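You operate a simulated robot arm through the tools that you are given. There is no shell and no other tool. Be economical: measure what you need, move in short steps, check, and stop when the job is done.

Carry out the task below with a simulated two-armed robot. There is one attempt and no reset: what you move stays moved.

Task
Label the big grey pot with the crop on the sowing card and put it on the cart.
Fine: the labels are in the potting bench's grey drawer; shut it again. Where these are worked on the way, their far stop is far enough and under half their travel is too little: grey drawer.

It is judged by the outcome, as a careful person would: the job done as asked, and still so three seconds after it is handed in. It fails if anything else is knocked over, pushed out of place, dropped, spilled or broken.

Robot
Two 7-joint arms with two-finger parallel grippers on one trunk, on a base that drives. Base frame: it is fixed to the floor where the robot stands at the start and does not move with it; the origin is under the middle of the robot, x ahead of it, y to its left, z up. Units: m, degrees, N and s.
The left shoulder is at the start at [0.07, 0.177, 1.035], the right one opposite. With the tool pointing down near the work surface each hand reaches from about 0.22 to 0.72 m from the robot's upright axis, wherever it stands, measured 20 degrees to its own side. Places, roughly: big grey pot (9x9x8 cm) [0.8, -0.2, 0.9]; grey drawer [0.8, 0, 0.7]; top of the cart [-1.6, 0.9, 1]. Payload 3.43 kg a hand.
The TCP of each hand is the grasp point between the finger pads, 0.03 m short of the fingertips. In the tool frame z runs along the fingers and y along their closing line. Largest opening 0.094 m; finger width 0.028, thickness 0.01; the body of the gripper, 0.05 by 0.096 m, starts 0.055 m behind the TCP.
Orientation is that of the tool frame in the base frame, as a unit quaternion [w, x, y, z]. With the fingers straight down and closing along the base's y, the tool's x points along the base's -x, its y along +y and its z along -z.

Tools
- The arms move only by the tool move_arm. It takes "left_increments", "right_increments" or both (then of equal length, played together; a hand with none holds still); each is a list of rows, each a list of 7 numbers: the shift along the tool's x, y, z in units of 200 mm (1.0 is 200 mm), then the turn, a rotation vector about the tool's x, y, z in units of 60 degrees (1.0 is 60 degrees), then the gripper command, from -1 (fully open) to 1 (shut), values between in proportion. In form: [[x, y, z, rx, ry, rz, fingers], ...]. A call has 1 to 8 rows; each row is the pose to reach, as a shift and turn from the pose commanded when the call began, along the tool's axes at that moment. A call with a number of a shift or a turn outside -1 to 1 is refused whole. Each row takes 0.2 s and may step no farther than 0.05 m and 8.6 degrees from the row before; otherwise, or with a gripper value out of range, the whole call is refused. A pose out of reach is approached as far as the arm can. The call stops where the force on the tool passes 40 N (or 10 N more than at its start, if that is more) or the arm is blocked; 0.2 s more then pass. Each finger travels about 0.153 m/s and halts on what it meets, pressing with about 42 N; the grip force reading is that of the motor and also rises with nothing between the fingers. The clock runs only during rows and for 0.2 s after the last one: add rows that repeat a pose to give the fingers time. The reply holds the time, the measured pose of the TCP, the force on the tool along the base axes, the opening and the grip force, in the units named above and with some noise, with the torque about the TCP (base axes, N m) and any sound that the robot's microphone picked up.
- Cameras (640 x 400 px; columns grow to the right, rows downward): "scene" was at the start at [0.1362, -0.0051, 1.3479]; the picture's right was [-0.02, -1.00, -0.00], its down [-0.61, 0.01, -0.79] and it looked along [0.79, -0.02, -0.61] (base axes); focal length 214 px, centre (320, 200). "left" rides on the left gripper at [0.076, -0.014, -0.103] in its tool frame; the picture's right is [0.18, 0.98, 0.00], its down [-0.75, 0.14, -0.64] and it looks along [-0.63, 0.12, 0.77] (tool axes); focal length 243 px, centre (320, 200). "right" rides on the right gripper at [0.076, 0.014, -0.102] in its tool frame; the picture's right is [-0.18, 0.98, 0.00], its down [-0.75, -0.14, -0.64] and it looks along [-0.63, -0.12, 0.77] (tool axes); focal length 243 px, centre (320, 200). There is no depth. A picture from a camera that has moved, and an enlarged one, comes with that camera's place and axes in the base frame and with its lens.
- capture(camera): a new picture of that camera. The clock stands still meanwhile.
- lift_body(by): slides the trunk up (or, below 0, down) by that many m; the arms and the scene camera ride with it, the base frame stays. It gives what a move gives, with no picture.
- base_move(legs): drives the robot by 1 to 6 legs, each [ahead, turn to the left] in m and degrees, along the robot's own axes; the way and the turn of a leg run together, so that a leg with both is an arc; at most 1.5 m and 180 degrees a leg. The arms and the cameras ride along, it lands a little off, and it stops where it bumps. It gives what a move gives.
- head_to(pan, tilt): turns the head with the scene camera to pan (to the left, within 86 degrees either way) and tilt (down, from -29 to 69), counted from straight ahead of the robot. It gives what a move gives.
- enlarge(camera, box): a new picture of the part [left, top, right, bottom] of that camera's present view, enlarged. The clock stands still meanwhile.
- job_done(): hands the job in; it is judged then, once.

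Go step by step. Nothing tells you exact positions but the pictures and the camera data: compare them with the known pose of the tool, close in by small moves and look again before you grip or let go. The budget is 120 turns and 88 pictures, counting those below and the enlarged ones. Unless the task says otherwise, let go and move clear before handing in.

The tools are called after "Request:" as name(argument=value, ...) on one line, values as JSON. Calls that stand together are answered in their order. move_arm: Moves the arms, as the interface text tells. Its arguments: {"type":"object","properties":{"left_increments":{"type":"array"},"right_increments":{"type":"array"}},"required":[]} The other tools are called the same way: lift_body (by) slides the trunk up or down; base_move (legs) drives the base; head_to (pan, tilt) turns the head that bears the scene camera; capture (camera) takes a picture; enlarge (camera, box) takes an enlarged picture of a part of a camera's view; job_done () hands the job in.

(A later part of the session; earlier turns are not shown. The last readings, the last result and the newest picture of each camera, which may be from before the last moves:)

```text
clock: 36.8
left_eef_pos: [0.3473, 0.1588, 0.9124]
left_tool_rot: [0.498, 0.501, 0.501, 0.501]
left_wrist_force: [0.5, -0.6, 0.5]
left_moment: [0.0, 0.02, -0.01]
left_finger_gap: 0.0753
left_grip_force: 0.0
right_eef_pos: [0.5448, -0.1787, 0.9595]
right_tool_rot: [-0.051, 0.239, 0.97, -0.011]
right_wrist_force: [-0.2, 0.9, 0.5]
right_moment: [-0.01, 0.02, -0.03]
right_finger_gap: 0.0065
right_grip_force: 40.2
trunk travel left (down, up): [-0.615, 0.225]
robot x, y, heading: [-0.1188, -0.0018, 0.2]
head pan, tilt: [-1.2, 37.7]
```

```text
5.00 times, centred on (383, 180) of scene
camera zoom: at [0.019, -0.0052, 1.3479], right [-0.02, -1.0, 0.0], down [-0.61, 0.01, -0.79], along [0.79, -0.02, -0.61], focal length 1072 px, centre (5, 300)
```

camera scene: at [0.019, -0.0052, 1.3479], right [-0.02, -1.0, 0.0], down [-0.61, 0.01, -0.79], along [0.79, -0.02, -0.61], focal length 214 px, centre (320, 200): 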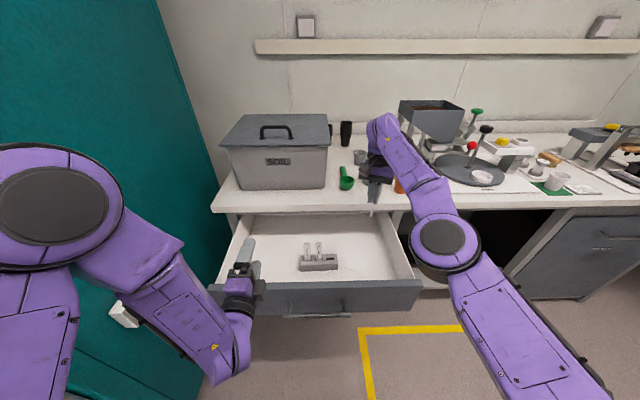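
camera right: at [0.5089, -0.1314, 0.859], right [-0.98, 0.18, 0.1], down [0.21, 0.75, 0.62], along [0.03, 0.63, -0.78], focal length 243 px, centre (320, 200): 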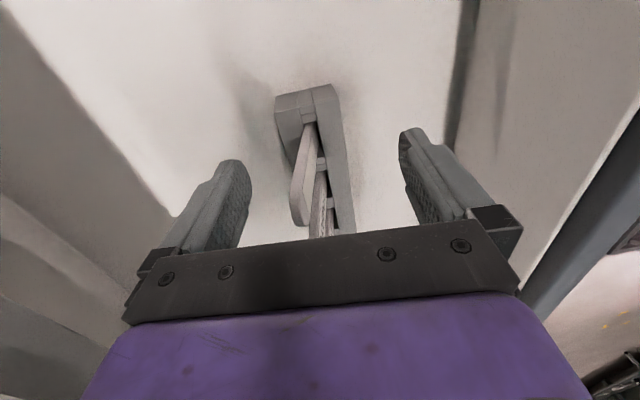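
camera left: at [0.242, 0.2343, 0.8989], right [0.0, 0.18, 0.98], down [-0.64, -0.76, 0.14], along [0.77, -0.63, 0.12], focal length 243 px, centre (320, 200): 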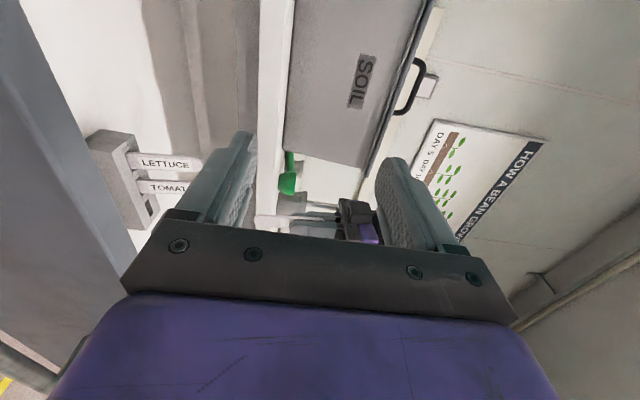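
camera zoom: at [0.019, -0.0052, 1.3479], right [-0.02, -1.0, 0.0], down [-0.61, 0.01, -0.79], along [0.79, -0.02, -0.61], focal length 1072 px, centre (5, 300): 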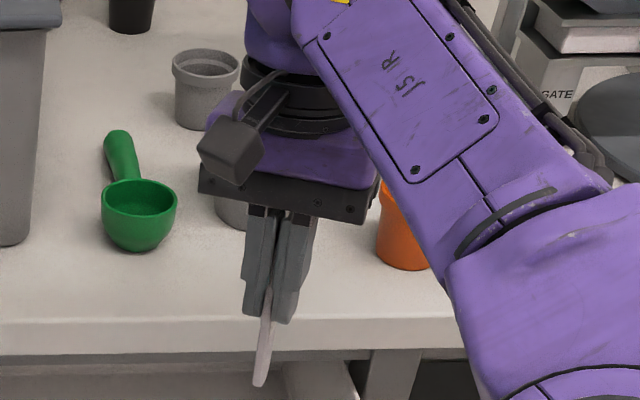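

Edge-on still; turn further.

Request:
move_arm(right_increments=[[0, 0, 0, 0, 0, 0.14, 1], [0, 0, 0, 0, 0, 0.28, 1], [0, 0, 0, 0, 0, 0.42, 1], [0, 0, 0, 0, 0, 0.56, 1], [0, 0, 0, 0, 0, 0.7, 1]])

Request:
enlarge(camera="scene", box=[335, 140, 431, 220])

```text
clock: 38.0
left_eef_pos: [0.3459, 0.1565, 0.9115]
left_tool_rot: [0.498, 0.501, 0.5, 0.501]
left_wrist_force: [1.0, -0.1, 0.1]
left_moment: [0.02, -0.02, -0.01]
left_finger_gap: 0.075
left_grip_force: 0.0
right_eef_pos: [0.5362, -0.2017, 0.9683]
right_tool_rot: [-0.056, 0.462, 0.885, -0.036]
right_wrist_force: [0.1, -0.3, 0.4]
right_moment: [0.01, -0.05, 0.0]
right_finger_gap: 0.0063
right_grip_force: 40.2
right hand out of reach, approached as far as the arm can: row 2, 3, 4, 5
trunk travel left (down, up): [-0.615, 0.225]
robot x, y, heading: [-0.1164, -0.0046, -0.3]
head pan, tilt: [-1.2, 37.7]
```

```text
5.00 times, centred on (383, 180) of scene
camera zoom: at [0.0184, -0.0062, 1.3481], right [-0.02, -1.0, 0.0], down [-0.61, 0.01, -0.79], along [0.79, -0.02, -0.61], focal length 1072 px, centre (5, 300)
```

zoom: 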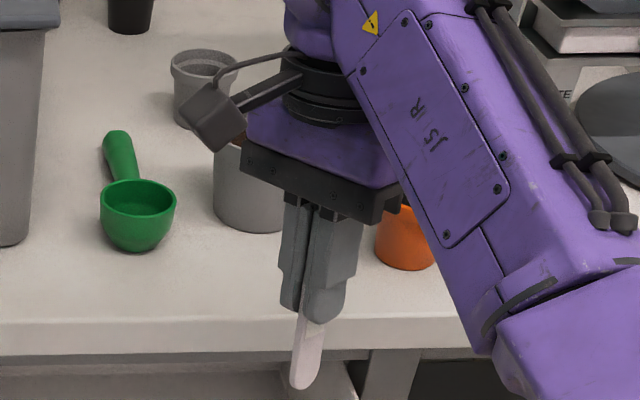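

The text area is hidden inside the fingers; I'll read it once it stands in the pot. Next: close the drawer with the left hand. I back up the base so the left hand can get in front of the drawer, and raise the right hand.

Request:
base_move(legs=[[-0.17, 0]])

Request:
move_arm(right_increments=[[0, 0, -0.12, 0, 0, -0.1, 1], [0, 0, -0.24, 0, 0, -0.2, 1], [0, 0, -0.36, 0, 0, -0.3, 1], [0, 0, -0.48, 0, 0, -0.4, 1], [0, 0, -0.6, 0, 0, -0.4, 1], [0, 0, -0.72, 0, 0, -0.4, 1]])

```text
clock: 39.5
left_eef_pos: [0.1761, 0.1581, 0.9113]
left_tool_rot: [0.499, 0.5, 0.5, 0.5]
left_wrist_force: [0.5, 0.3, 0.0]
left_moment: [0.02, -0.01, 0.01]
left_finger_gap: 0.0752
left_grip_force: 0.0
right_eef_pos: [0.3642, -0.2043, 0.9681]
right_tool_rot: [-0.054, 0.463, 0.884, -0.037]
right_wrist_force: [0.4, -0.4, -0.5]
right_moment: [0.01, -0.03, -0.05]
right_finger_gap: 0.0065
right_grip_force: 41.1
trunk travel left (down, up): [-0.615, 0.225]
robot x, y, heading: [-0.288, 0.0042, -0.3]
head pan, tilt: [-1.2, 37.7]
```

```text
clock: 40.9
left_eef_pos: [0.1773, 0.1569, 0.9121]
left_tool_rot: [0.499, 0.502, 0.5, 0.499]
left_wrist_force: [0.2, 0.0, -0.1]
left_moment: [0.03, -0.01, 0.02]
left_finger_gap: 0.0753
left_grip_force: 0.0
right_eef_pos: [0.3398, -0.1979, 1.0643]
right_tool_rot: [-0.062, 0.268, 0.961, -0.025]
right_wrist_force: [0.1, -0.3, -0.1]
right_moment: [0.04, 0.01, 0.01]
right_finger_gap: 0.0066
right_grip_force: 40.7
right hand out of reach, approached as far as the arm can: row 1, 2, 3, 4, 5, 6
trunk travel left (down, up): [-0.615, 0.225]
robot x, y, heading: [-0.288, 0.0006, -0.1]
head pan, tilt: [-1.2, 37.7]
```

Lower the left hand to the handle's height.

Request:
move_arm(left_increments=[[-0.12, -0.17, 0, 0, 0, 0, -0.9], [-0.24, -0.34, 0, 0, 0, 0, -0.9], [-0.36, -0.51, 0, 0, 0, 0, -0.9], [-0.48, -0.68, 0, 0, 0, 0, -0.9], [-0.6, -0.85, 0, 0, 0, 0, -0.9], [-0.69, -1.0, 0, 0, 0, 0, -0.9], [-0.69, -1.0, 0.1, 0, 0, 0, -0.9]])

Request:
capture(camera="left")

```text
clock: 42.5
left_eef_pos: [0.1945, 0.0194, 0.7104]
left_tool_rot: [0.499, 0.501, 0.499, 0.5]
left_wrist_force: [-0.7, -0.1, -0.2]
left_moment: [-0.02, 0.0, 0.05]
left_finger_gap: 0.0893
left_grip_force: 0.0
right_eef_pos: [0.3385, -0.1954, 1.0632]
right_tool_rot: [-0.061, 0.269, 0.961, -0.026]
right_wrist_force: [1.0, -1.1, 0.1]
right_moment: [-0.03, -0.01, 0.0]
right_finger_gap: 0.0067
right_grip_force: 41.0
trunk travel left (down, up): [-0.615, 0.225]
robot x, y, heading: [-0.2876, -0.0026, -0.2]
head pan, tilt: [-1.2, 37.7]
```

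```text
58 pictures are left
camera left: at [0.091, 0.0954, 0.6978], right [0.0, 0.18, 0.98], down [-0.64, -0.75, 0.14], along [0.77, -0.63, 0.11], focal length 243 px, centre (320, 200)
```

left: 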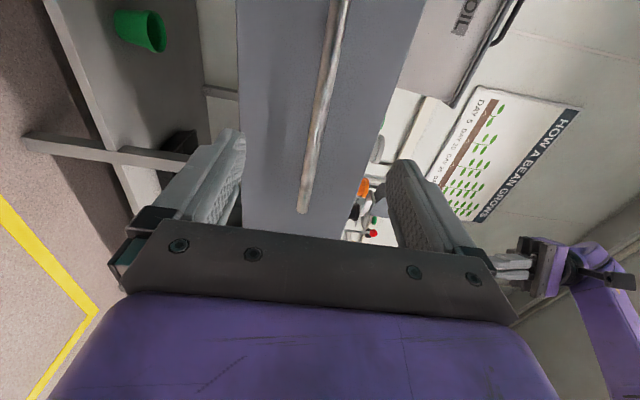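

Aligned with the bar. Advance 11.5 cm and grip it.

Request:
move_arm(left_increments=[[0, 0, 0.15, 0, 0, 0, -0.9], [0, 0, 0.3, 0, 0, 0, -0.9], [0, 0, 0.45, 0, 0, 0, -0.9], [0, 0, 0.57, 0, 0, 0, -0.9], [0, 0, 0.57, 0, 0, 0, -0.2], [0, 0, 0.57, 0, 0, 0, 0.5], [0, 0, 0.57, 0, 0, 0, 1], [0, 0, 0.57, 0, 0, 0, 1]])

```text
clock: 44.3
left_eef_pos: [0.3087, 0.0205, 0.7103]
left_tool_rot: [0.498, 0.502, 0.501, 0.498]
left_wrist_force: [-1.0, -0.6, -6.0]
left_moment: [-0.13, -0.03, -0.13]
left_finger_gap: 0.018
left_grip_force: 44.9
right_eef_pos: [0.3412, -0.1969, 1.0636]
right_tool_rot: [-0.062, 0.269, 0.961, -0.026]
right_wrist_force: [-0.4, 0.3, 0.1]
right_moment: [-0.04, 0.0, 0.01]
right_finger_gap: 0.0065
right_grip_force: 40.8
trunk travel left (down, up): [-0.615, 0.225]
robot x, y, heading: [-0.287, -0.0012, -0.4]
head pan, tilt: [-1.2, 37.7]
```

Gripped. Push by driving 0.2 m, then finish with the arm.

Request:
base_move(legs=[[0.2, 0]])

Request:
move_arm(left_increments=[[0, 0, 0.1, 0, 0, 0, 1], [0, 0, 0.2, 0, 0, 0, 1], [0, 0, 0.3, 0, 0, 0, 1], [0, 0, 0.4, 0, 0, 0, 1], [0, 0, 0.46, 0, 0, 0, 1], [0, 0, 0.52, 0, 0, 0, 1], [0, 0, 0.56, 0, 0, 0, 1]])

```text
clock: 45.9
left_eef_pos: [0.5118, 0.0193, 0.7095]
left_tool_rot: [0.498, 0.501, 0.502, 0.499]
left_wrist_force: [-1.3, 21.8, -5.4]
left_moment: [0.09, 0.16, 0.43]
left_finger_gap: 0.0183
left_grip_force: 44.8
right_eef_pos: [0.5416, -0.196, 1.0642]
right_tool_rot: [-0.061, 0.269, 0.961, -0.028]
right_wrist_force: [-0.5, 0.4, -0.6]
right_moment: [-0.02, 0.04, 0.01]
right_finger_gap: 0.0065
right_grip_force: 40.1
trunk travel left (down, up): [-0.615, 0.225]
robot x, y, heading: [-0.0863, -0.0007, -0.3]
head pan, tilt: [-1.2, 37.7]
```

```text
clock: 47.5
left_eef_pos: [0.6168, 0.0192, 0.7099]
left_tool_rot: [0.498, 0.502, 0.502, 0.499]
left_wrist_force: [-34.3, 12.9, -2.9]
left_moment: [-0.01, -0.03, -0.07]
left_finger_gap: 0.0183
left_grip_force: 45.2
right_eef_pos: [0.5349, -0.1972, 1.0676]
right_tool_rot: [-0.059, 0.27, 0.961, -0.026]
right_wrist_force: [0.1, 0.1, -0.4]
right_moment: [-0.01, 0.03, 0.01]
right_finger_gap: 0.0062
right_grip_force: 40.8
trunk travel left (down, up): [-0.615, 0.225]
robot x, y, heading: [-0.0868, 0.0009, -0.4]
head pan, tilt: [-1.2, 37.7]
```

The drawer is at its closed stop (0.617, pushing 34 N). Release and withdraw the left hand.

Request:
move_arm(left_increments=[[0, 0, 0, 0, 0, 0, 0], [0, 0, 0, 0, 0, 0, -0.7], [0, 0, 0, 0, 0, 0, -0.7], [0, 0, -0.15, 0, 0, 0, -0.7], [0, 0, -0.3, 0, 0, 0, -0.7], [0, 0, -0.5, 0, 0, 0, -0.7], [0, 0, -0.7, 0, 0, 0, -0.7], [0, 0, -0.9, 0, 0, 0, -0.7]])

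Request:
capture(camera="scene")

```text
clock: 49.3
left_eef_pos: [0.439, 0.0173, 0.7127]
left_tool_rot: [0.499, 0.501, 0.5, 0.499]
left_wrist_force: [-0.2, -0.1, -0.8]
left_moment: [-0.03, 0.01, 0.03]
left_finger_gap: 0.0799
left_grip_force: 0.1
right_eef_pos: [0.5395, -0.2001, 1.0645]
right_tool_rot: [-0.061, 0.269, 0.961, -0.026]
right_wrist_force: [-0.4, -0.3, 0.0]
right_moment: [0.03, 0.01, 0.01]
right_finger_gap: 0.0064
right_grip_force: 40.9
trunk travel left (down, up): [-0.615, 0.225]
robot x, y, heading: [-0.0866, 0.0016, -0.5]
head pan, tilt: [-1.2, 37.7]
```

```text
57 pictures are left
camera scene: at [0.0492, -0.0063, 1.348], right [-0.03, -1.0, 0.0], down [-0.61, 0.02, -0.79], along [0.79, -0.02, -0.61], focal length 214 px, centre (320, 200)
```

scene: 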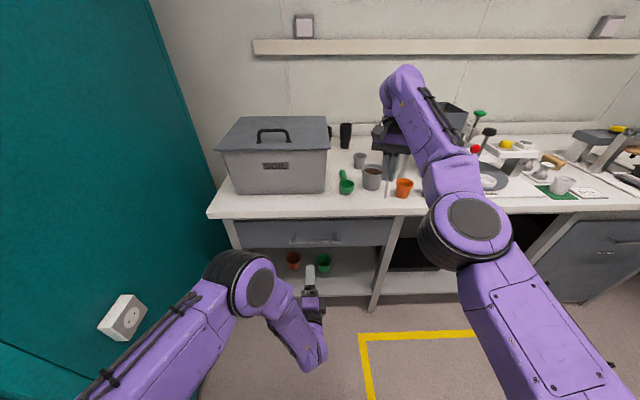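

Drawer is shut. Raise and pull in the left hand, then drive forward toward the pot.

Request:
move_arm(left_increments=[[0.1, 0.1, -0.1, 0, 0, 0, -0.7], [0.2, 0.25, -0.2, 0, 0, 0, -0.7], [0.3, 0.4, -0.3, 0, 0, 0, -0.7], [0.4, 0.55, -0.4, 0, 0, 0, -0.7], [0.5, 0.7, -0.4, 0, 0, 0, -0.7], [0.6, 0.85, -0.4, 0, 0, 0, -0.7], [0.7, 1.0, -0.4, 0, 0, 0, -0.7]])

Request:
base_move(legs=[[0.19, 0]])

Request:
capture(camera="right")

Request:
capture(camera="scene")

```text
clock: 50.9
left_eef_pos: [0.331, 0.1527, 0.8237]
left_tool_rot: [0.443, 0.537, 0.558, 0.452]
left_wrist_force: [0.2, 0.3, 0.3]
left_moment: [0.0, 0.0, -0.02]
left_finger_gap: 0.0799
left_grip_force: 0.0
left hand out of reach, approached as far as the arm can: row 7
right_eef_pos: [0.5407, -0.1984, 1.0629]
right_tool_rot: [-0.061, 0.269, 0.961, -0.027]
right_wrist_force: [0.1, -0.6, 0.5]
right_moment: [-0.01, 0.01, 0.01]
right_finger_gap: 0.007
right_grip_force: 40.7
trunk travel left (down, up): [-0.615, 0.225]
robot x, y, heading: [-0.0863, -0.0025, 0.1]
head pan, tilt: [-1.2, 37.7]
stopped in row 7 (left hand): the arm was blocked; the commanded pose is now the measured one
```

```text
clock: 52.4
left_eef_pos: [0.5224, 0.1508, 0.8232]
left_tool_rot: [0.444, 0.537, 0.557, 0.451]
left_wrist_force: [0.1, -0.2, -1.1]
left_moment: [0.0, 0.01, 0.0]
left_finger_gap: 0.0797
left_grip_force: 0.1
right_eef_pos: [0.7316, -0.2022, 1.0638]
right_tool_rot: [-0.061, 0.271, 0.96, -0.026]
right_wrist_force: [0.6, 0.7, 0.5]
right_moment: [0.0, 0.01, -0.02]
right_finger_gap: 0.0065
right_grip_force: 41.2
trunk travel left (down, up): [-0.615, 0.225]
robot x, y, heading: [0.104, -0.0029, -0.3]
head pan, tilt: [-1.2, 37.7]
```

```text
56 pictures are left
camera right: at [0.6885, -0.1482, 1.1725], right [0.66, 0.74, -0.1], down [0.65, -0.5, 0.57], along [0.37, -0.44, -0.82], focal length 243 px, centre (320, 200)
```

right: 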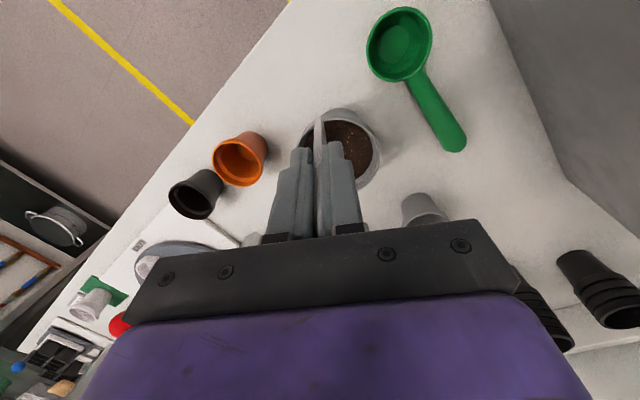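

```text
55 pictures are left
camera scene: at [0.2413, -0.0078, 1.3479], right [-0.03, -1.0, 0.0], down [-0.61, 0.02, -0.79], along [0.79, -0.02, -0.61], focal length 214 px, centre (320, 200)
```

scene: 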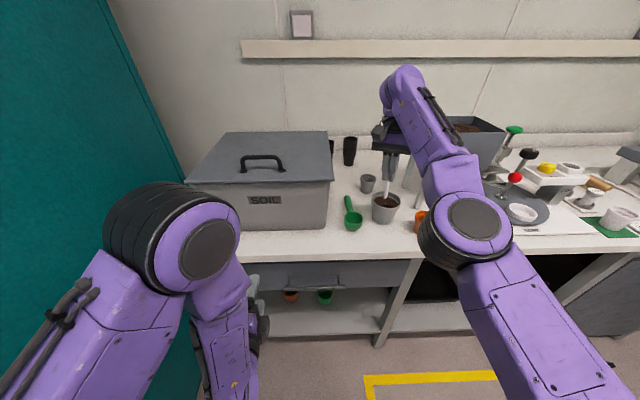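

The pot's rim is at about [0.762, -0.22, 0.938] and the label tip is ~9 cm below the TCP. I'll nudge the base forward 4 cm, straighten the hand and centre it slightly behind the pot's middle, so there is room to grip the pot afterward.

Request:
base_move(legs=[[0.04, 0]])

Request:
move_arm(right_increments=[[-0.02, -0.03, 0, -0.03, -0.035, 0, 1], [-0.04, -0.06, 0, -0.06, -0.07, 0, 1], [-0.052, -0.085, 0, -0.08, -0.0985, 0, 1]])

Request:
capture(camera="right")

Request:
enlarge(camera="scene", box=[320, 110, 480, 240])

```text
clock: 53.3
left_eef_pos: [0.5608, 0.1501, 0.8245]
left_tool_rot: [0.444, 0.535, 0.559, 0.452]
left_wrist_force: [-0.5, -0.6, -0.3]
left_moment: [0.06, -0.02, -0.02]
left_finger_gap: 0.0797
left_grip_force: 0.0
right_eef_pos: [0.7695, -0.2008, 1.0663]
right_tool_rot: [-0.06, 0.271, 0.96, -0.027]
right_wrist_force: [-0.6, 0.8, -0.1]
right_moment: [0.02, -0.02, 0.0]
right_finger_gap: 0.0065
right_grip_force: 41.0
trunk travel left (down, up): [-0.615, 0.225]
robot x, y, heading: [0.1419, -0.0038, -0.4]
head pan, tilt: [-1.2, 37.7]
```

```text
clock: 54.1
left_eef_pos: [0.5629, 0.1509, 0.8239]
left_tool_rot: [0.443, 0.537, 0.559, 0.451]
left_wrist_force: [-0.2, 0.5, -0.7]
left_moment: [0.0, 0.02, -0.02]
left_finger_gap: 0.0801
left_grip_force: 0.0
right_eef_pos: [0.791, -0.2176, 1.0735]
right_tool_rot: [-0.009, 0.271, 0.962, -0.002]
right_wrist_force: [-0.1, -0.1, -0.5]
right_moment: [-0.01, 0.01, -0.03]
right_finger_gap: 0.0065
right_grip_force: 41.2
right hand out of reach, approached as far as the arm can: row 1, 2, 3
trunk travel left (down, up): [-0.615, 0.225]
robot x, y, heading: [0.144, -0.0037, -0.6]
head pan, tilt: [-1.2, 37.7]
```

```text
54 pictures are left
camera right: at [0.7354, -0.1661, 1.1754], right [0.67, 0.74, -0.01], down [0.58, -0.51, 0.63], along [0.46, -0.43, -0.78], focal length 243 px, centre (320, 200)
```

right: 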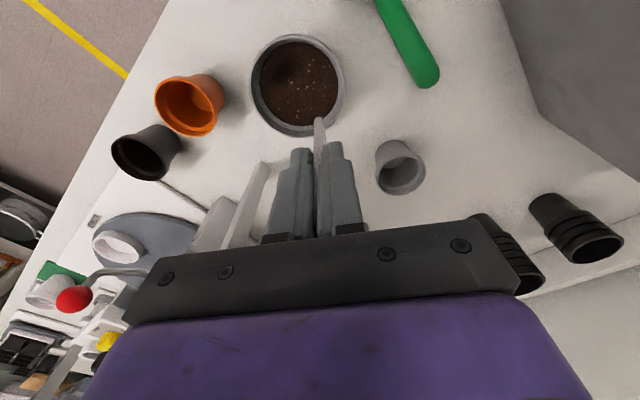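

```text
3.08 times, centred on (400, 175) of scene
camera zoom: at [0.2806, -0.008, 1.3479], right [-0.03, -1.0, 0.0], down [-0.61, 0.02, -0.79], along [0.79, -0.02, -0.61], focal length 660 px, centre (74, 277)
```

zoom: 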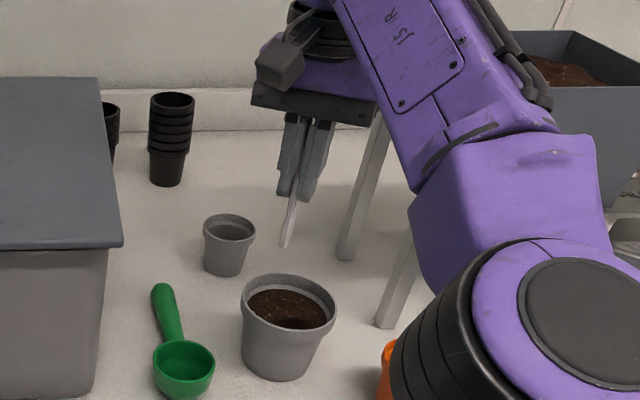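

The pot centre is at [0.763, -0.225]; the hand is ~2 cm too far in x. Look closer at the soil, and correct while lowering a bit.

Request:
move_arm(right_increments=[[0.03, -0.04, 0.05, 0, 0, 0, 1], [0.07, -0.078, 0.1, 0, 0, 0, 1], [0.07, -0.078, 0.14, 0, 0, 0, 1]])

Request:
enlarge(camera="right", box=[230, 10, 390, 160])

Request:
enlarge(camera="scene", box=[340, 130, 440, 220])

```text
clock: 54.9
left_eef_pos: [0.5623, 0.1509, 0.8225]
left_tool_rot: [0.443, 0.536, 0.559, 0.452]
left_wrist_force: [0.3, 0.3, 0.2]
left_moment: [0.01, -0.02, 0.0]
left_finger_gap: 0.0801
left_grip_force: 0.1
right_eef_pos: [0.7976, -0.2215, 1.0634]
right_tool_rot: [-0.001, 0.272, 0.962, 0.0]
right_wrist_force: [0.2, 0.1, 0.2]
right_moment: [0.01, -0.04, 0.0]
right_finger_gap: 0.0063
right_grip_force: 41.1
right hand out of reach, approached as far as the arm can: row 1, 2, 3
trunk travel left (down, up): [-0.615, 0.225]
robot x, y, heading: [0.1458, -0.0003, -0.4]
head pan, tilt: [-1.2, 37.7]
```

```text
2.67 times, centred on (310, 85) of right
camera zoom: at [0.7412, -0.1702, 1.1646], right [0.67, 0.74, 0.0], down [0.57, -0.51, 0.64], along [0.48, -0.43, -0.77], focal length 647 px, centre (347, 507)
```

zoom: 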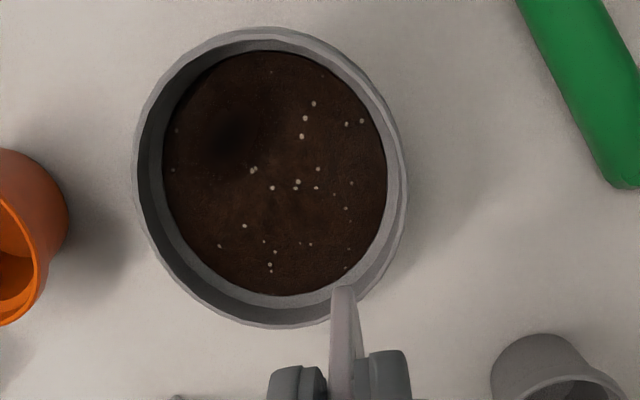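

```text
4.44 times, centred on (390, 175) of scene
camera zoom: at [0.281, -0.0081, 1.3479], right [-0.03, -1.0, 0.0], down [-0.61, 0.02, -0.79], along [0.79, -0.02, -0.61], focal length 953 px, centre (9, 311)
```

zoom: 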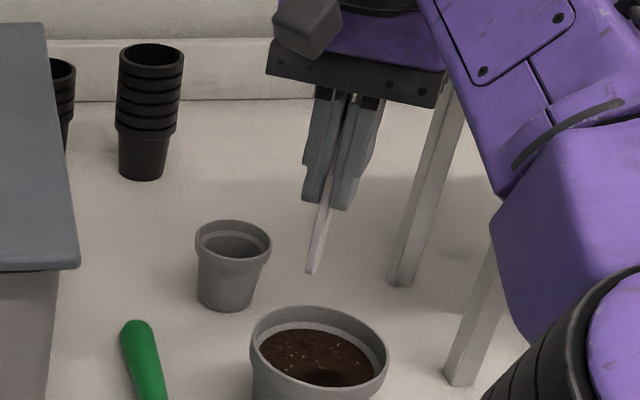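

The arm posture is limiting at this wrist angle; I turn the hand back to neutral while correcting position.

Request:
move_arm(right_increments=[[0.025, -0.02, 0, 0, 0, -0.13, 1], [0.05, -0.04, 0, 0, 0, -0.26, 1], [0.075, -0.06, 0, 0, 0, -0.39, 1], [0.1, -0.077, 0, 0, 0, -0.52, 1], [0.1, -0.077, 0, 0, 0, -0.52, 1]])

Request:
enlarge(camera="right", box=[220, 10, 420, 160])

```text
clock: 56.1
left_eef_pos: [0.561, 0.1487, 0.8218]
left_tool_rot: [0.443, 0.537, 0.558, 0.451]
left_wrist_force: [0.2, -0.3, 0.6]
left_moment: [0.03, 0.02, 0.02]
left_finger_gap: 0.0798
left_grip_force: 0.0
right_eef_pos: [0.7724, -0.2276, 1.0615]
right_tool_rot: [0.0, 0.004, 1.0, 0.001]
right_wrist_force: [0.7, -0.2, -0.4]
right_moment: [0.01, 0.01, -0.03]
right_finger_gap: 0.0069
right_grip_force: 41.1
right hand out of reach, approached as far as the arm can: row 1, 2, 3, 4
trunk travel left (down, up): [-0.615, 0.225]
robot x, y, heading: [0.1485, -0.0014, -0.2]
head pan, tilt: [-1.2, 37.7]
```

```text
2.67 times, centred on (320, 85) of right
camera zoom: at [0.6972, -0.2133, 1.1645], right [0.19, 0.98, 0.0], down [0.75, -0.15, 0.64], along [0.63, -0.12, -0.77], focal length 647 px, centre (320, 507)
```

zoom: 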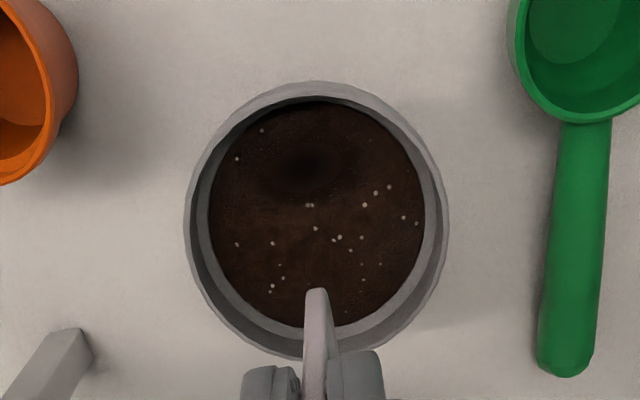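

Label tip is right above the soil, slightly behind the middle. Lower and push it in gently.

Request:
move_arm(right_increments=[[0, 0, 0.1, 0, 0, 0, 1], [0, 0, 0.2, 0, 0, 0, 1], [0, 0, 0.25, 0, 0, 0, 1], [0, 0, 0.29, 0, 0, 0, 1], [0, 0, 0.33, 0, 0, 0, 1], [0, 0, 0.37, 0, 0, 0, 1], [0, 0, 0.4, 0, 0, 0, 1], [0, 0, 0.425, 0, 0, 0, 1]])

Request:
enlarge(camera="scene", box=[340, 130, 440, 240])

```text
clock: 57.9
left_eef_pos: [0.5594, 0.1506, 0.8256]
left_tool_rot: [0.444, 0.535, 0.558, 0.452]
left_wrist_force: [-0.9, 0.0, 0.0]
left_moment: [-0.04, -0.01, 0.02]
left_finger_gap: 0.08
left_grip_force: 0.0
right_eef_pos: [0.7694, -0.2225, 0.9822]
right_tool_rot: [0.003, 0.001, 1.0, 0.0]
right_wrist_force: [1.3, -2.8, 34.9]
right_moment: [-0.21, -0.3, 0.01]
right_finger_gap: 0.0073
right_grip_force: 41.7
trunk travel left (down, up): [-0.615, 0.225]
robot x, y, heading: [0.1387, -0.0002, -0.4]
head pan, tilt: [-1.2, 37.7]
```

```text
3.64 times, centred on (390, 185) of scene
camera zoom: at [0.2751, -0.0068, 1.3487], right [-0.03, -1.0, 0.0], down [-0.61, 0.02, -0.79], along [0.79, -0.02, -0.61], focal length 780 px, centre (66, 254)
```

zoom: 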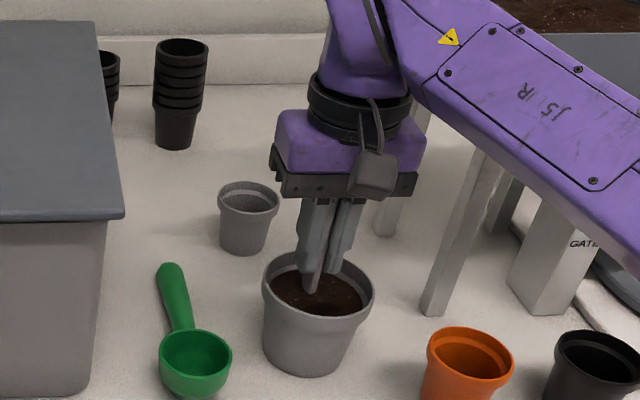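

Force rose to 35 N; let me see how deep it is.

Request:
enlarge(camera="right", box=[230, 30, 410, 240])

```text
1.90 times, centred on (320, 135) of right
camera zoom: at [0.6936, -0.2085, 1.0837], right [0.19, 0.98, 0.0], down [0.75, -0.14, 0.65], along [0.64, -0.12, -0.76], focal length 462 px, centre (320, 324)
```

zoom: 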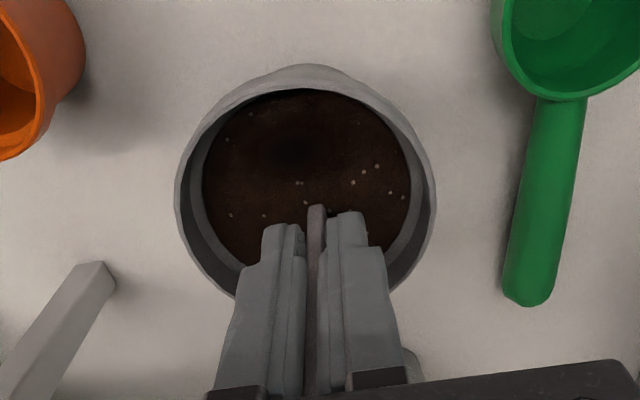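

The label enters the soil just below the fingertips. I'll open the fingers slightly and see if it stands.

Request:
move_arm(right_increments=[[0, 0, 0, 0, 0, 0, 0.9], [0, 0, 0, 0, 0, 0, 0.8], [0, 0, 0, 0, 0, 0, 0.7], [0, 0, 0, 0, 0, 0, 0.6], [0, 0, 0, 0, 0, 0, 0.6]])

Request:
capture(camera="right")

Request:
enlarge(camera="scene", box=[360, 170, 420, 220])

```text
clock: 59.1
left_eef_pos: [0.5611, 0.1508, 0.8228]
left_tool_rot: [0.443, 0.537, 0.558, 0.452]
left_wrist_force: [-0.3, -0.5, 0.0]
left_moment: [0.01, -0.02, -0.01]
left_finger_gap: 0.0797
left_grip_force: 0.0
right_eef_pos: [0.7718, -0.224, 0.9796]
right_tool_rot: [0.001, 0.003, 1.0, 0.0]
right_wrist_force: [0.2, 1.0, 18.6]
right_moment: [0.0, -0.06, 0.01]
right_finger_gap: 0.0184
right_grip_force: 0.0
trunk travel left (down, up): [-0.615, 0.225]
robot x, y, heading: [0.1464, 0.0007, -0.4]
head pan, tilt: [-1.2, 37.7]
```

```text
47 pictures are left
camera right: at [0.696, -0.2088, 1.0811], right [0.19, 0.98, 0.0], down [0.75, -0.14, 0.64], along [0.63, -0.12, -0.77], focal length 243 px, centre (320, 200)
```

right: 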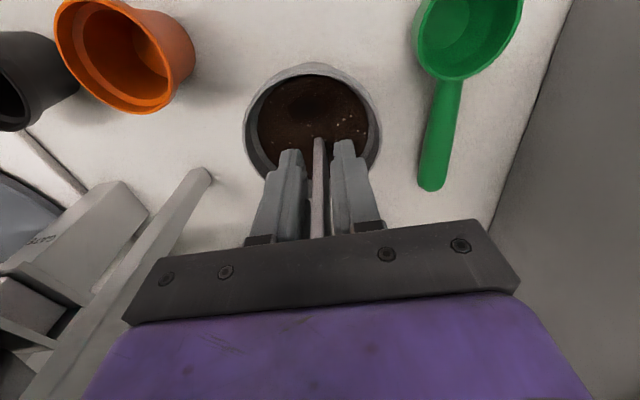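

```text
8.00 times, centred on (390, 195) of scene
camera zoom: at [0.2778, -0.007, 1.3483], right [-0.03, -1.0, 0.0], down [-0.61, 0.02, -0.79], along [0.79, -0.02, -0.61], focal length 1716 px, centre (-240, 240)
```

zoom: 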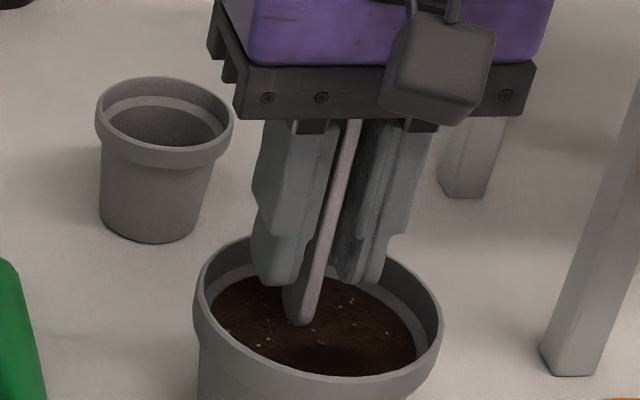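

The label's top seems to be against the palm. I'll raise the open hand a little and see whether it stands by itself.

Request:
move_arm(right_increments=[[0, 0, -0.05, 0, 0, 0, 0.6], [0, 0, -0.1, 0, 0, 0, 0.6], [0, 0, -0.1, 0, 0, 0, 0.6]])

Request:
enlarge(camera="scene", box=[360, 160, 430, 220])

Request:
enlarge(camera="right", box=[230, 30, 410, 240])

```text
clock: 59.9
left_eef_pos: [0.5628, 0.1499, 0.824]
left_tool_rot: [0.444, 0.536, 0.559, 0.451]
left_wrist_force: [0.1, -0.2, 1.0]
left_moment: [0.01, 0.0, 0.01]
left_finger_gap: 0.0797
left_grip_force: 0.0
right_eef_pos: [0.7747, -0.2256, 0.9983]
right_tool_rot: [0.0, 0.003, 1.0, 0.0]
right_wrist_force: [-0.1, -0.1, 0.8]
right_moment: [-0.01, 0.04, 0.03]
right_finger_gap: 0.0188
right_grip_force: 0.1
trunk travel left (down, up): [-0.615, 0.225]
robot x, y, heading: [0.1452, 0.0003, -0.5]
head pan, tilt: [-1.2, 37.7]
```

```text
6.67 times, centred on (395, 190) of scene
camera zoom: at [0.2812, -0.0084, 1.3478], right [-0.03, -1.0, 0.0], down [-0.61, 0.02, -0.79], along [0.79, -0.02, -0.61], focal length 1430 px, centre (-180, 267)
```

zoom: 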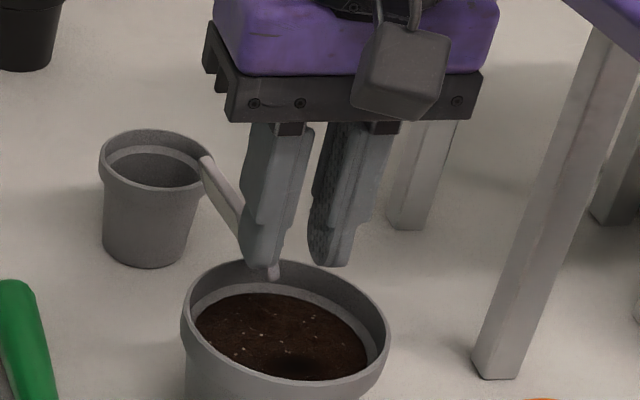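

```text
1.90 times, centred on (320, 135) of right
camera zoom: at [0.6987, -0.2105, 1.0997], right [0.19, 0.98, 0.0], down [0.75, -0.14, 0.64], along [0.63, -0.12, -0.77], focal length 462 px, centre (320, 324)
```

zoom: 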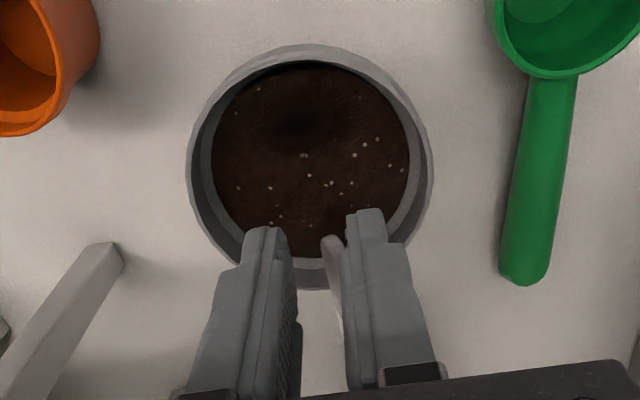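

The soil is firm and the label has tipped over backwards; there is also a dark hole in the soil's front half, evidently where a label goes. First I need a clear view of how the label lies.

Request:
capture(camera="left")

Request:
enlarge(camera="scene", box=[365, 170, 405, 200])

```text
43 pictures are left
camera left: at [0.4556, 0.2231, 0.8296], right [0.19, 0.2, 0.96], down [-0.58, -0.77, 0.27], along [0.79, -0.61, -0.03], focal length 243 px, centre (320, 200)
```

left: 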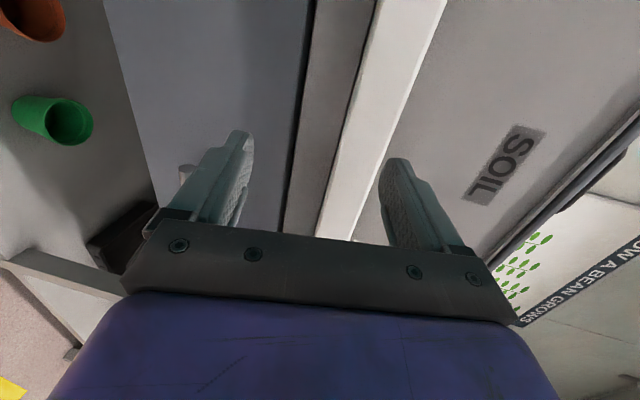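

```text
13.33 times, centred on (385, 185) of scene
camera zoom: at [0.2812, -0.0084, 1.3478], right [-0.03, -1.0, 0.0], down [-0.61, 0.02, -0.79], along [0.79, -0.02, -0.61], focal length 2860 px, centre (-547, 400)
```

zoom: 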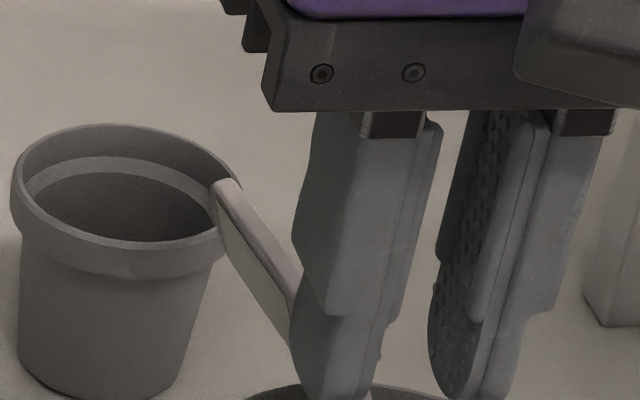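

I raise the hand slowly so the label settles without being flicked.

Request:
move_arm(right_increments=[[0, 0, -0.02, 0, 0, 0, 0.6], [0, 0, -0.04, 0, 0, 0, 0.6], [0, 0, -0.06, 0, 0, 0, 0.6], [0, 0, -0.08, 0, 0, 0, 0.6], [0, 0, -0.11, 0, 0, 0, 0.6], [0, 0, -0.15, 0, 0, 0, 0.6], [0, 0, -0.2, 0, 0, 0, 0.6]])

Request:
enlarge(camera="scene", box=[350, 160, 430, 230])

Request:
enlarge(camera="right", box=[200, 30, 440, 240])

```text
clock: 61.5
left_eef_pos: [0.5616, 0.1504, 0.823]
left_tool_rot: [0.444, 0.537, 0.557, 0.452]
left_wrist_force: [-0.7, -0.6, -0.5]
left_moment: [0.01, 0.0, 0.02]
left_finger_gap: 0.0801
left_grip_force: 0.0
right_eef_pos: [0.7746, -0.2252, 1.0383]
right_tool_rot: [0.0, 0.002, 1.0, 0.0]
right_wrist_force: [-0.4, 0.2, -0.6]
right_moment: [0.0, 0.02, 0.01]
right_finger_gap: 0.0188
right_grip_force: 0.2
trunk travel left (down, up): [-0.615, 0.225]
robot x, y, heading: [0.1408, -0.0068, -0.6]
head pan, tilt: [-1.2, 37.7]
```

```text
5.71 times, centred on (390, 195) of scene
camera zoom: at [0.2805, -0.0078, 1.348], right [-0.03, -1.0, 0.0], down [-0.61, 0.02, -0.79], along [0.79, -0.02, -0.61], focal length 1226 px, centre (-80, 229)
```

zoom: 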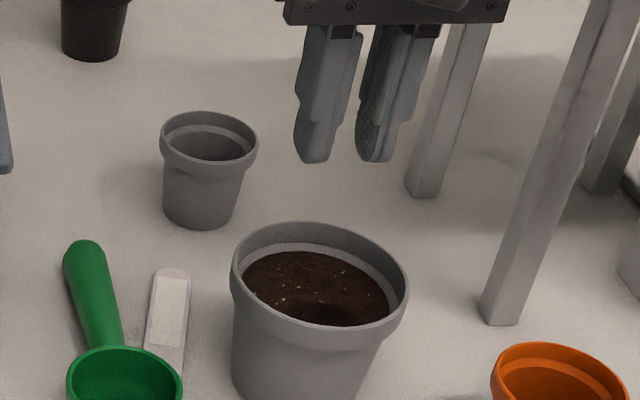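

```text
1.90 times, centred on (320, 135) of right
camera zoom: at [0.6991, -0.2105, 1.1401], right [0.19, 0.98, 0.0], down [0.75, -0.14, 0.64], along [0.63, -0.12, -0.77], focal length 462 px, centre (320, 324)
```

zoom: 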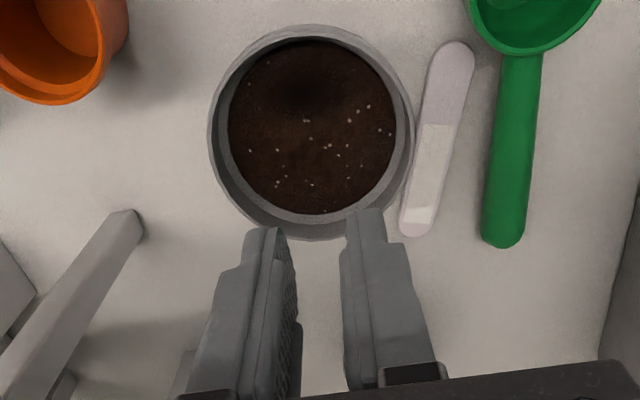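

The label slid off and now lies flat on the bench between the pot and the green scoop. Let me look closely.

Request:
enlarge(camera="right", box=[330, 40, 400, 120])

```text
5.00 times, centred on (365, 80) of right
camera zoom: at [0.6991, -0.2105, 1.1401], right [0.19, 0.98, 0.0], down [0.75, -0.14, 0.64], along [0.63, -0.12, -0.77], focal length 1213 px, centre (95, 800)
```

zoom: 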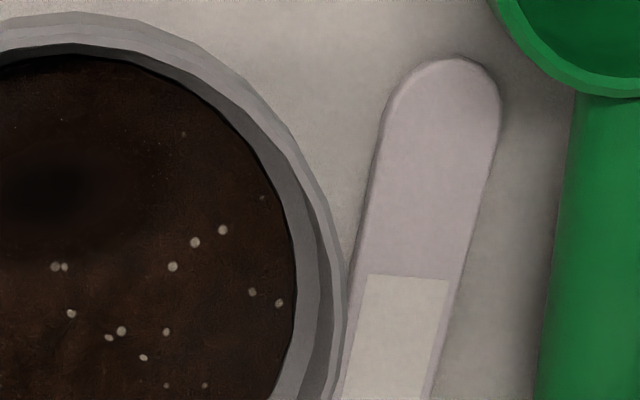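

The blank face is up; stake end toward me at about [0.753, -0.152], top end at [0.859, -0.176]. Before re-gripping, I examine the hole in the soil closely.

Request:
enlarge(camera="right", box=[270, 30, 370, 130])

Request:
enlarge(camera="scene", box=[375, 195, 425, 230])

```text
4.00 times, centred on (320, 80) of right
camera zoom: at [0.6991, -0.2105, 1.1401], right [0.19, 0.98, 0.0], down [0.75, -0.14, 0.64], along [0.63, -0.12, -0.77], focal length 970 px, centre (320, 680)
```

zoom: 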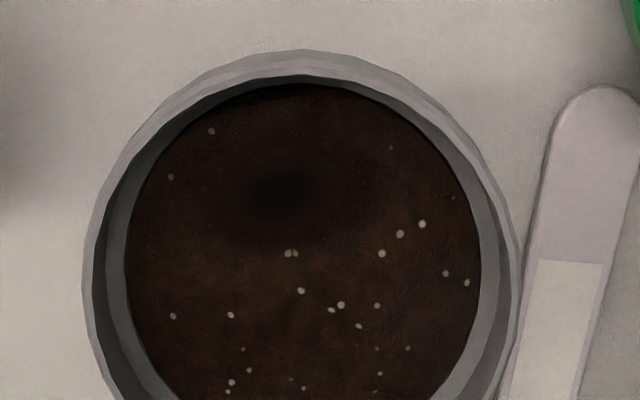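

```text
11.43 times, centred on (400, 212) of scene
camera zoom: at [0.2805, -0.0078, 1.348], right [-0.03, -1.0, 0.0], down [-0.61, 0.02, -0.79], along [0.79, -0.02, -0.61], focal length 2451 px, centre (-594, 57)
```

zoom: 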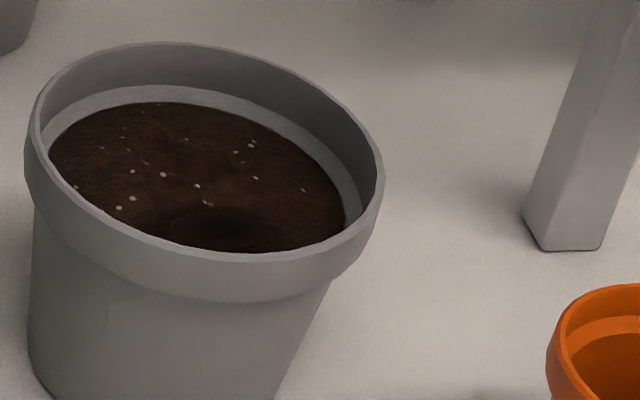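

It's a round dibbled hole at about [0.746, -0.229]. Plan: re-grip the label near its top across its width, lift, pitch the hand forward so the stake points down, and set it in the hole. First move above the label's top part.

Request:
move_arm(right_increments=[[-0.07, 0.07, 0, 0, 0, 0.07, 0.3], [-0.14, 0.14, 0.05, 0, 0, 0.14, -0.06], [-0.21, 0.21, 0.1, 0, 0, 0.213, -0.06], [-0.277, 0.28, 0.2, 0, 0, 0.213, -0.06], [-0.277, 0.28, 0.2, 0, 0, 0.213, -0.06]])

Request:
capture(camera="right")

```text
clock: 62.7
left_eef_pos: [0.5613, 0.1513, 0.8226]
left_tool_rot: [0.443, 0.537, 0.558, 0.451]
left_wrist_force: [-0.2, -0.2, -0.4]
left_moment: [-0.02, -0.01, 0.01]
left_finger_gap: 0.0799
left_grip_force: 0.0
right_eef_pos: [0.8162, -0.174, 0.9971]
right_tool_rot: [-0.001, 0.114, 0.993, 0.0]
right_wrist_force: [0.0, -0.8, 0.0]
right_moment: [-0.01, 0.01, 0.02]
right_finger_gap: 0.05
right_grip_force: 0.0
right hand out of reach, approached as far as the arm can: row 3, 4, 5
trunk travel left (down, up): [-0.615, 0.225]
robot x, y, heading: [0.1434, -0.0048, -0.5]
head pan, tilt: [-1.2, 37.7]
```

```text
36 pictures are left
camera right: at [0.7462, -0.1422, 1.0999], right [0.4, 0.92, 0.0], down [0.7, -0.31, 0.64], along [0.59, -0.26, -0.77], focal length 243 px, centre (320, 200)
```

right: 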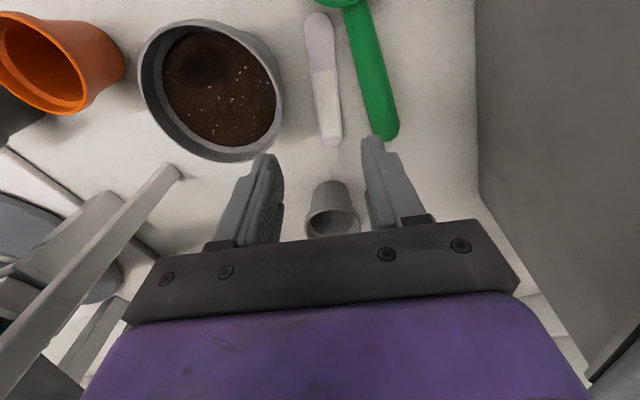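

The arm is at reach limit 13 mm short. I pull the left hand back from the bench edge, then drive 3 cm forward.

Request:
move_arm(left_increments=[[0, 0, -0.1, 0, 0, 0, -0.7], [0, 0, -0.2, 0, 0, 0, -0.7], [0, 0, -0.3, 0, 0, 0, -0.7]])

Request:
base_move(legs=[[0.035, 0]])

```text
clock: 63.5
left_eef_pos: [0.5266, 0.1347, 0.8086]
left_tool_rot: [0.442, 0.529, 0.566, 0.452]
left_wrist_force: [0.8, -1.5, 0.3]
left_moment: [0.03, -0.02, 0.02]
left_finger_gap: 0.0798
left_grip_force: 0.1
left hand out of reach, approached as far as the arm can: row 1, 2, 3
right_eef_pos: [0.8156, -0.1735, 0.998]
right_tool_rot: [0.001, 0.113, 0.994, 0.0]
right_wrist_force: [0.4, 0.5, -0.7]
right_moment: [0.0, 0.01, 0.0]
right_finger_gap: 0.0501
right_grip_force: 0.0
trunk travel left (down, up): [-0.615, 0.225]
robot x, y, heading: [0.1451, -0.0021, -0.4]
head pan, tilt: [-1.2, 37.7]
```

```text
clock: 64.3
left_eef_pos: [0.5612, 0.1367, 0.8082]
left_tool_rot: [0.44, 0.53, 0.566, 0.453]
left_wrist_force: [-0.1, -0.5, -1.0]
left_moment: [0.04, 0.02, 0.01]
left_finger_gap: 0.0797
left_grip_force: 0.0
right_eef_pos: [0.8491, -0.1735, 0.9997]
right_tool_rot: [0.002, 0.114, 0.994, -0.001]
right_wrist_force: [0.5, 0.9, 0.0]
right_moment: [0.0, -0.02, 0.0]
right_finger_gap: 0.0498
right_grip_force: 0.0
trunk travel left (down, up): [-0.615, 0.225]
robot x, y, heading: [0.1791, -0.0027, -0.5]
head pan, tilt: [-1.2, 37.7]
```

Descend over the label with the fingers straddling it.

Request:
move_arm(right_increments=[[0.05, -0.008, 0.1, 0, 0, 0.03, -0.06], [0.09, -0.008, 0.2, 0, 0, 0.05, -0.06], [0.09, -0.008, 0.3, 0, 0, 0.05, -0.06], [0.09, -0.008, 0.4, 0, 0, 0.05, -0.06], [0.09, -0.008, 0.45, 0, 0, 0.05, -0.06]])

Request:
capture(camera="right")

```text
clock: 65.5
left_eef_pos: [0.5626, 0.1367, 0.8079]
left_tool_rot: [0.44, 0.529, 0.567, 0.452]
left_wrist_force: [-0.4, -0.7, -0.3]
left_moment: [-0.01, 0.04, 0.02]
left_finger_gap: 0.08
left_grip_force: 0.1
right_eef_pos: [0.862, -0.1684, 0.9224]
right_tool_rot: [0.001, 0.141, 0.99, 0.0]
right_wrist_force: [0.4, -0.3, -0.1]
right_moment: [-0.02, 0.0, 0.03]
right_finger_gap: 0.0495
right_grip_force: 0.2
right hand out of reach, approached as far as the arm can: row 1, 2, 3, 4, 5
trunk travel left (down, up): [-0.615, 0.225]
robot x, y, heading: [0.1797, -0.0035, -0.4]
head pan, tilt: [-1.2, 37.7]
```

```text
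35 pictures are left
camera right: at [0.7935, -0.1341, 1.025], right [0.45, 0.89, 0.0], down [0.69, -0.34, 0.64], along [0.57, -0.29, -0.77], focal length 243 px, centre (320, 200)
```

right: 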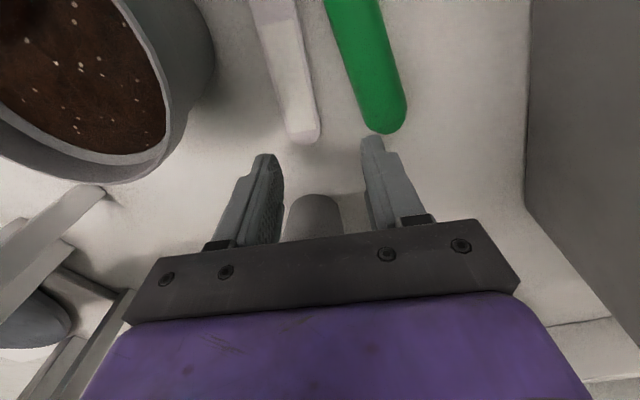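

The arm drifts outward at this yaw. I reduce the yaw and pull back 3 cm while keeping the height.

Request:
move_arm(right_increments=[[0.05, -0.015, -0.05, 0, 0, -0.08, -0.06], [0.1, -0.03, -0.05, 0, 0, -0.16, -0.06], [0.14, -0.05, -0.03, 0, 0, -0.2, -0.06], [0.14, -0.05, 0, 0, 0, -0.2, -0.06]])

```text
clock: 66.5
left_eef_pos: [0.5614, 0.1351, 0.8083]
left_tool_rot: [0.441, 0.529, 0.567, 0.452]
left_wrist_force: [0.1, 0.6, 0.4]
left_moment: [-0.02, 0.0, 0.0]
left_finger_gap: 0.0798
left_grip_force: 0.0
right_eef_pos: [0.8612, -0.1667, 0.9278]
right_tool_rot: [0.0, 0.034, 0.999, 0.0]
right_wrist_force: [-1.0, -0.3, 0.1]
right_moment: [-0.01, 0.01, 0.01]
right_finger_gap: 0.0495
right_grip_force: 0.1
right hand out of reach, approached as far as the arm can: row 1, 2, 3, 4
trunk travel left (down, up): [-0.615, 0.225]
robot x, y, heading: [0.1775, -0.0051, -0.2]
head pan, tilt: [-1.2, 37.7]
```

Likely a shoulder-height posture limit. I raise the trunk 10 cm and then bring the hand down and back.

Request:
lift_body(by=0.12)

Request:
move_arm(right_increments=[[0.05, 0, 0.1, 0, 0, 0, -0.06], [0.1, 0, 0.2, 0, 0, 0, -0.06], [0.14, -0.01, 0.3, 0, 0, 0, -0.06], [0.14, -0.01, 0.4, 0, 0, 0, -0.06], [0.14, -0.01, 0.5, 0, 0, 0, -0.06], [0.14, -0.01, 0.6, 0, 0, 0, -0.06]])

Request:
capture(camera="right")

```text
clock: 68.0
left_eef_pos: [0.5617, 0.1364, 0.9283]
left_tool_rot: [0.44, 0.529, 0.567, 0.452]
left_wrist_force: [-0.4, -0.2, 0.2]
left_moment: [-0.01, 0.02, 0.01]
left_finger_gap: 0.0799
left_grip_force: 0.0
right_eef_pos: [0.8616, -0.1668, 1.0472]
right_tool_rot: [0.0, 0.035, 0.999, 0.0]
right_wrist_force: [0.1, 0.9, 0.3]
right_moment: [-0.02, 0.01, -0.02]
right_finger_gap: 0.0497
right_grip_force: 0.1
trunk travel left (down, up): [-0.735, 0.105]
robot x, y, heading: [0.1805, -0.0014, -0.2]
head pan, tilt: [-1.2, 37.7]
```

```text
clock: 69.5
left_eef_pos: [0.5624, 0.1362, 0.9284]
left_tool_rot: [0.441, 0.529, 0.566, 0.452]
left_wrist_force: [-0.2, 0.1, 0.6]
left_moment: [-0.01, 0.01, 0.01]
left_finger_gap: 0.0801
left_grip_force: 0.1
right_eef_pos: [0.8665, -0.1654, 0.9242]
right_tool_rot: [0.0, 0.035, 0.999, 0.0]
right_wrist_force: [0.1, -0.2, 0.3]
right_moment: [-0.01, 0.03, -0.01]
right_finger_gap: 0.0497
right_grip_force: 0.1
right hand out of reach, approached as far as the arm can: row 1, 2, 3, 4, 5, 6
trunk travel left (down, up): [-0.735, 0.105]
robot x, y, heading: [0.1778, -0.0009, -0.5]
head pan, tilt: [-1.2, 37.7]
```

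```text
34 pictures are left
camera right: at [0.7913, -0.1457, 1.027], right [0.25, 0.97, 0.0], down [0.74, -0.19, 0.64], along [0.62, -0.16, -0.77], focal length 243 px, centre (320, 200)
```

right: 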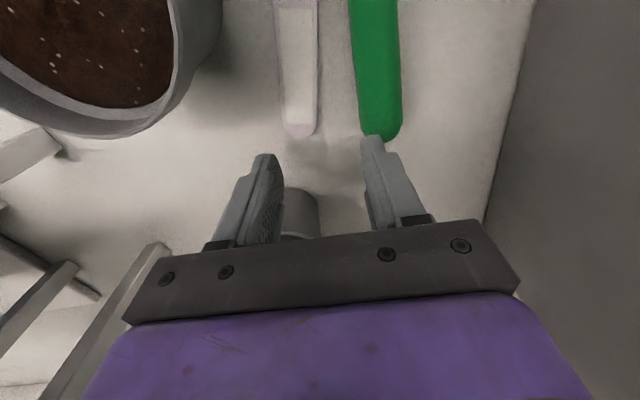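

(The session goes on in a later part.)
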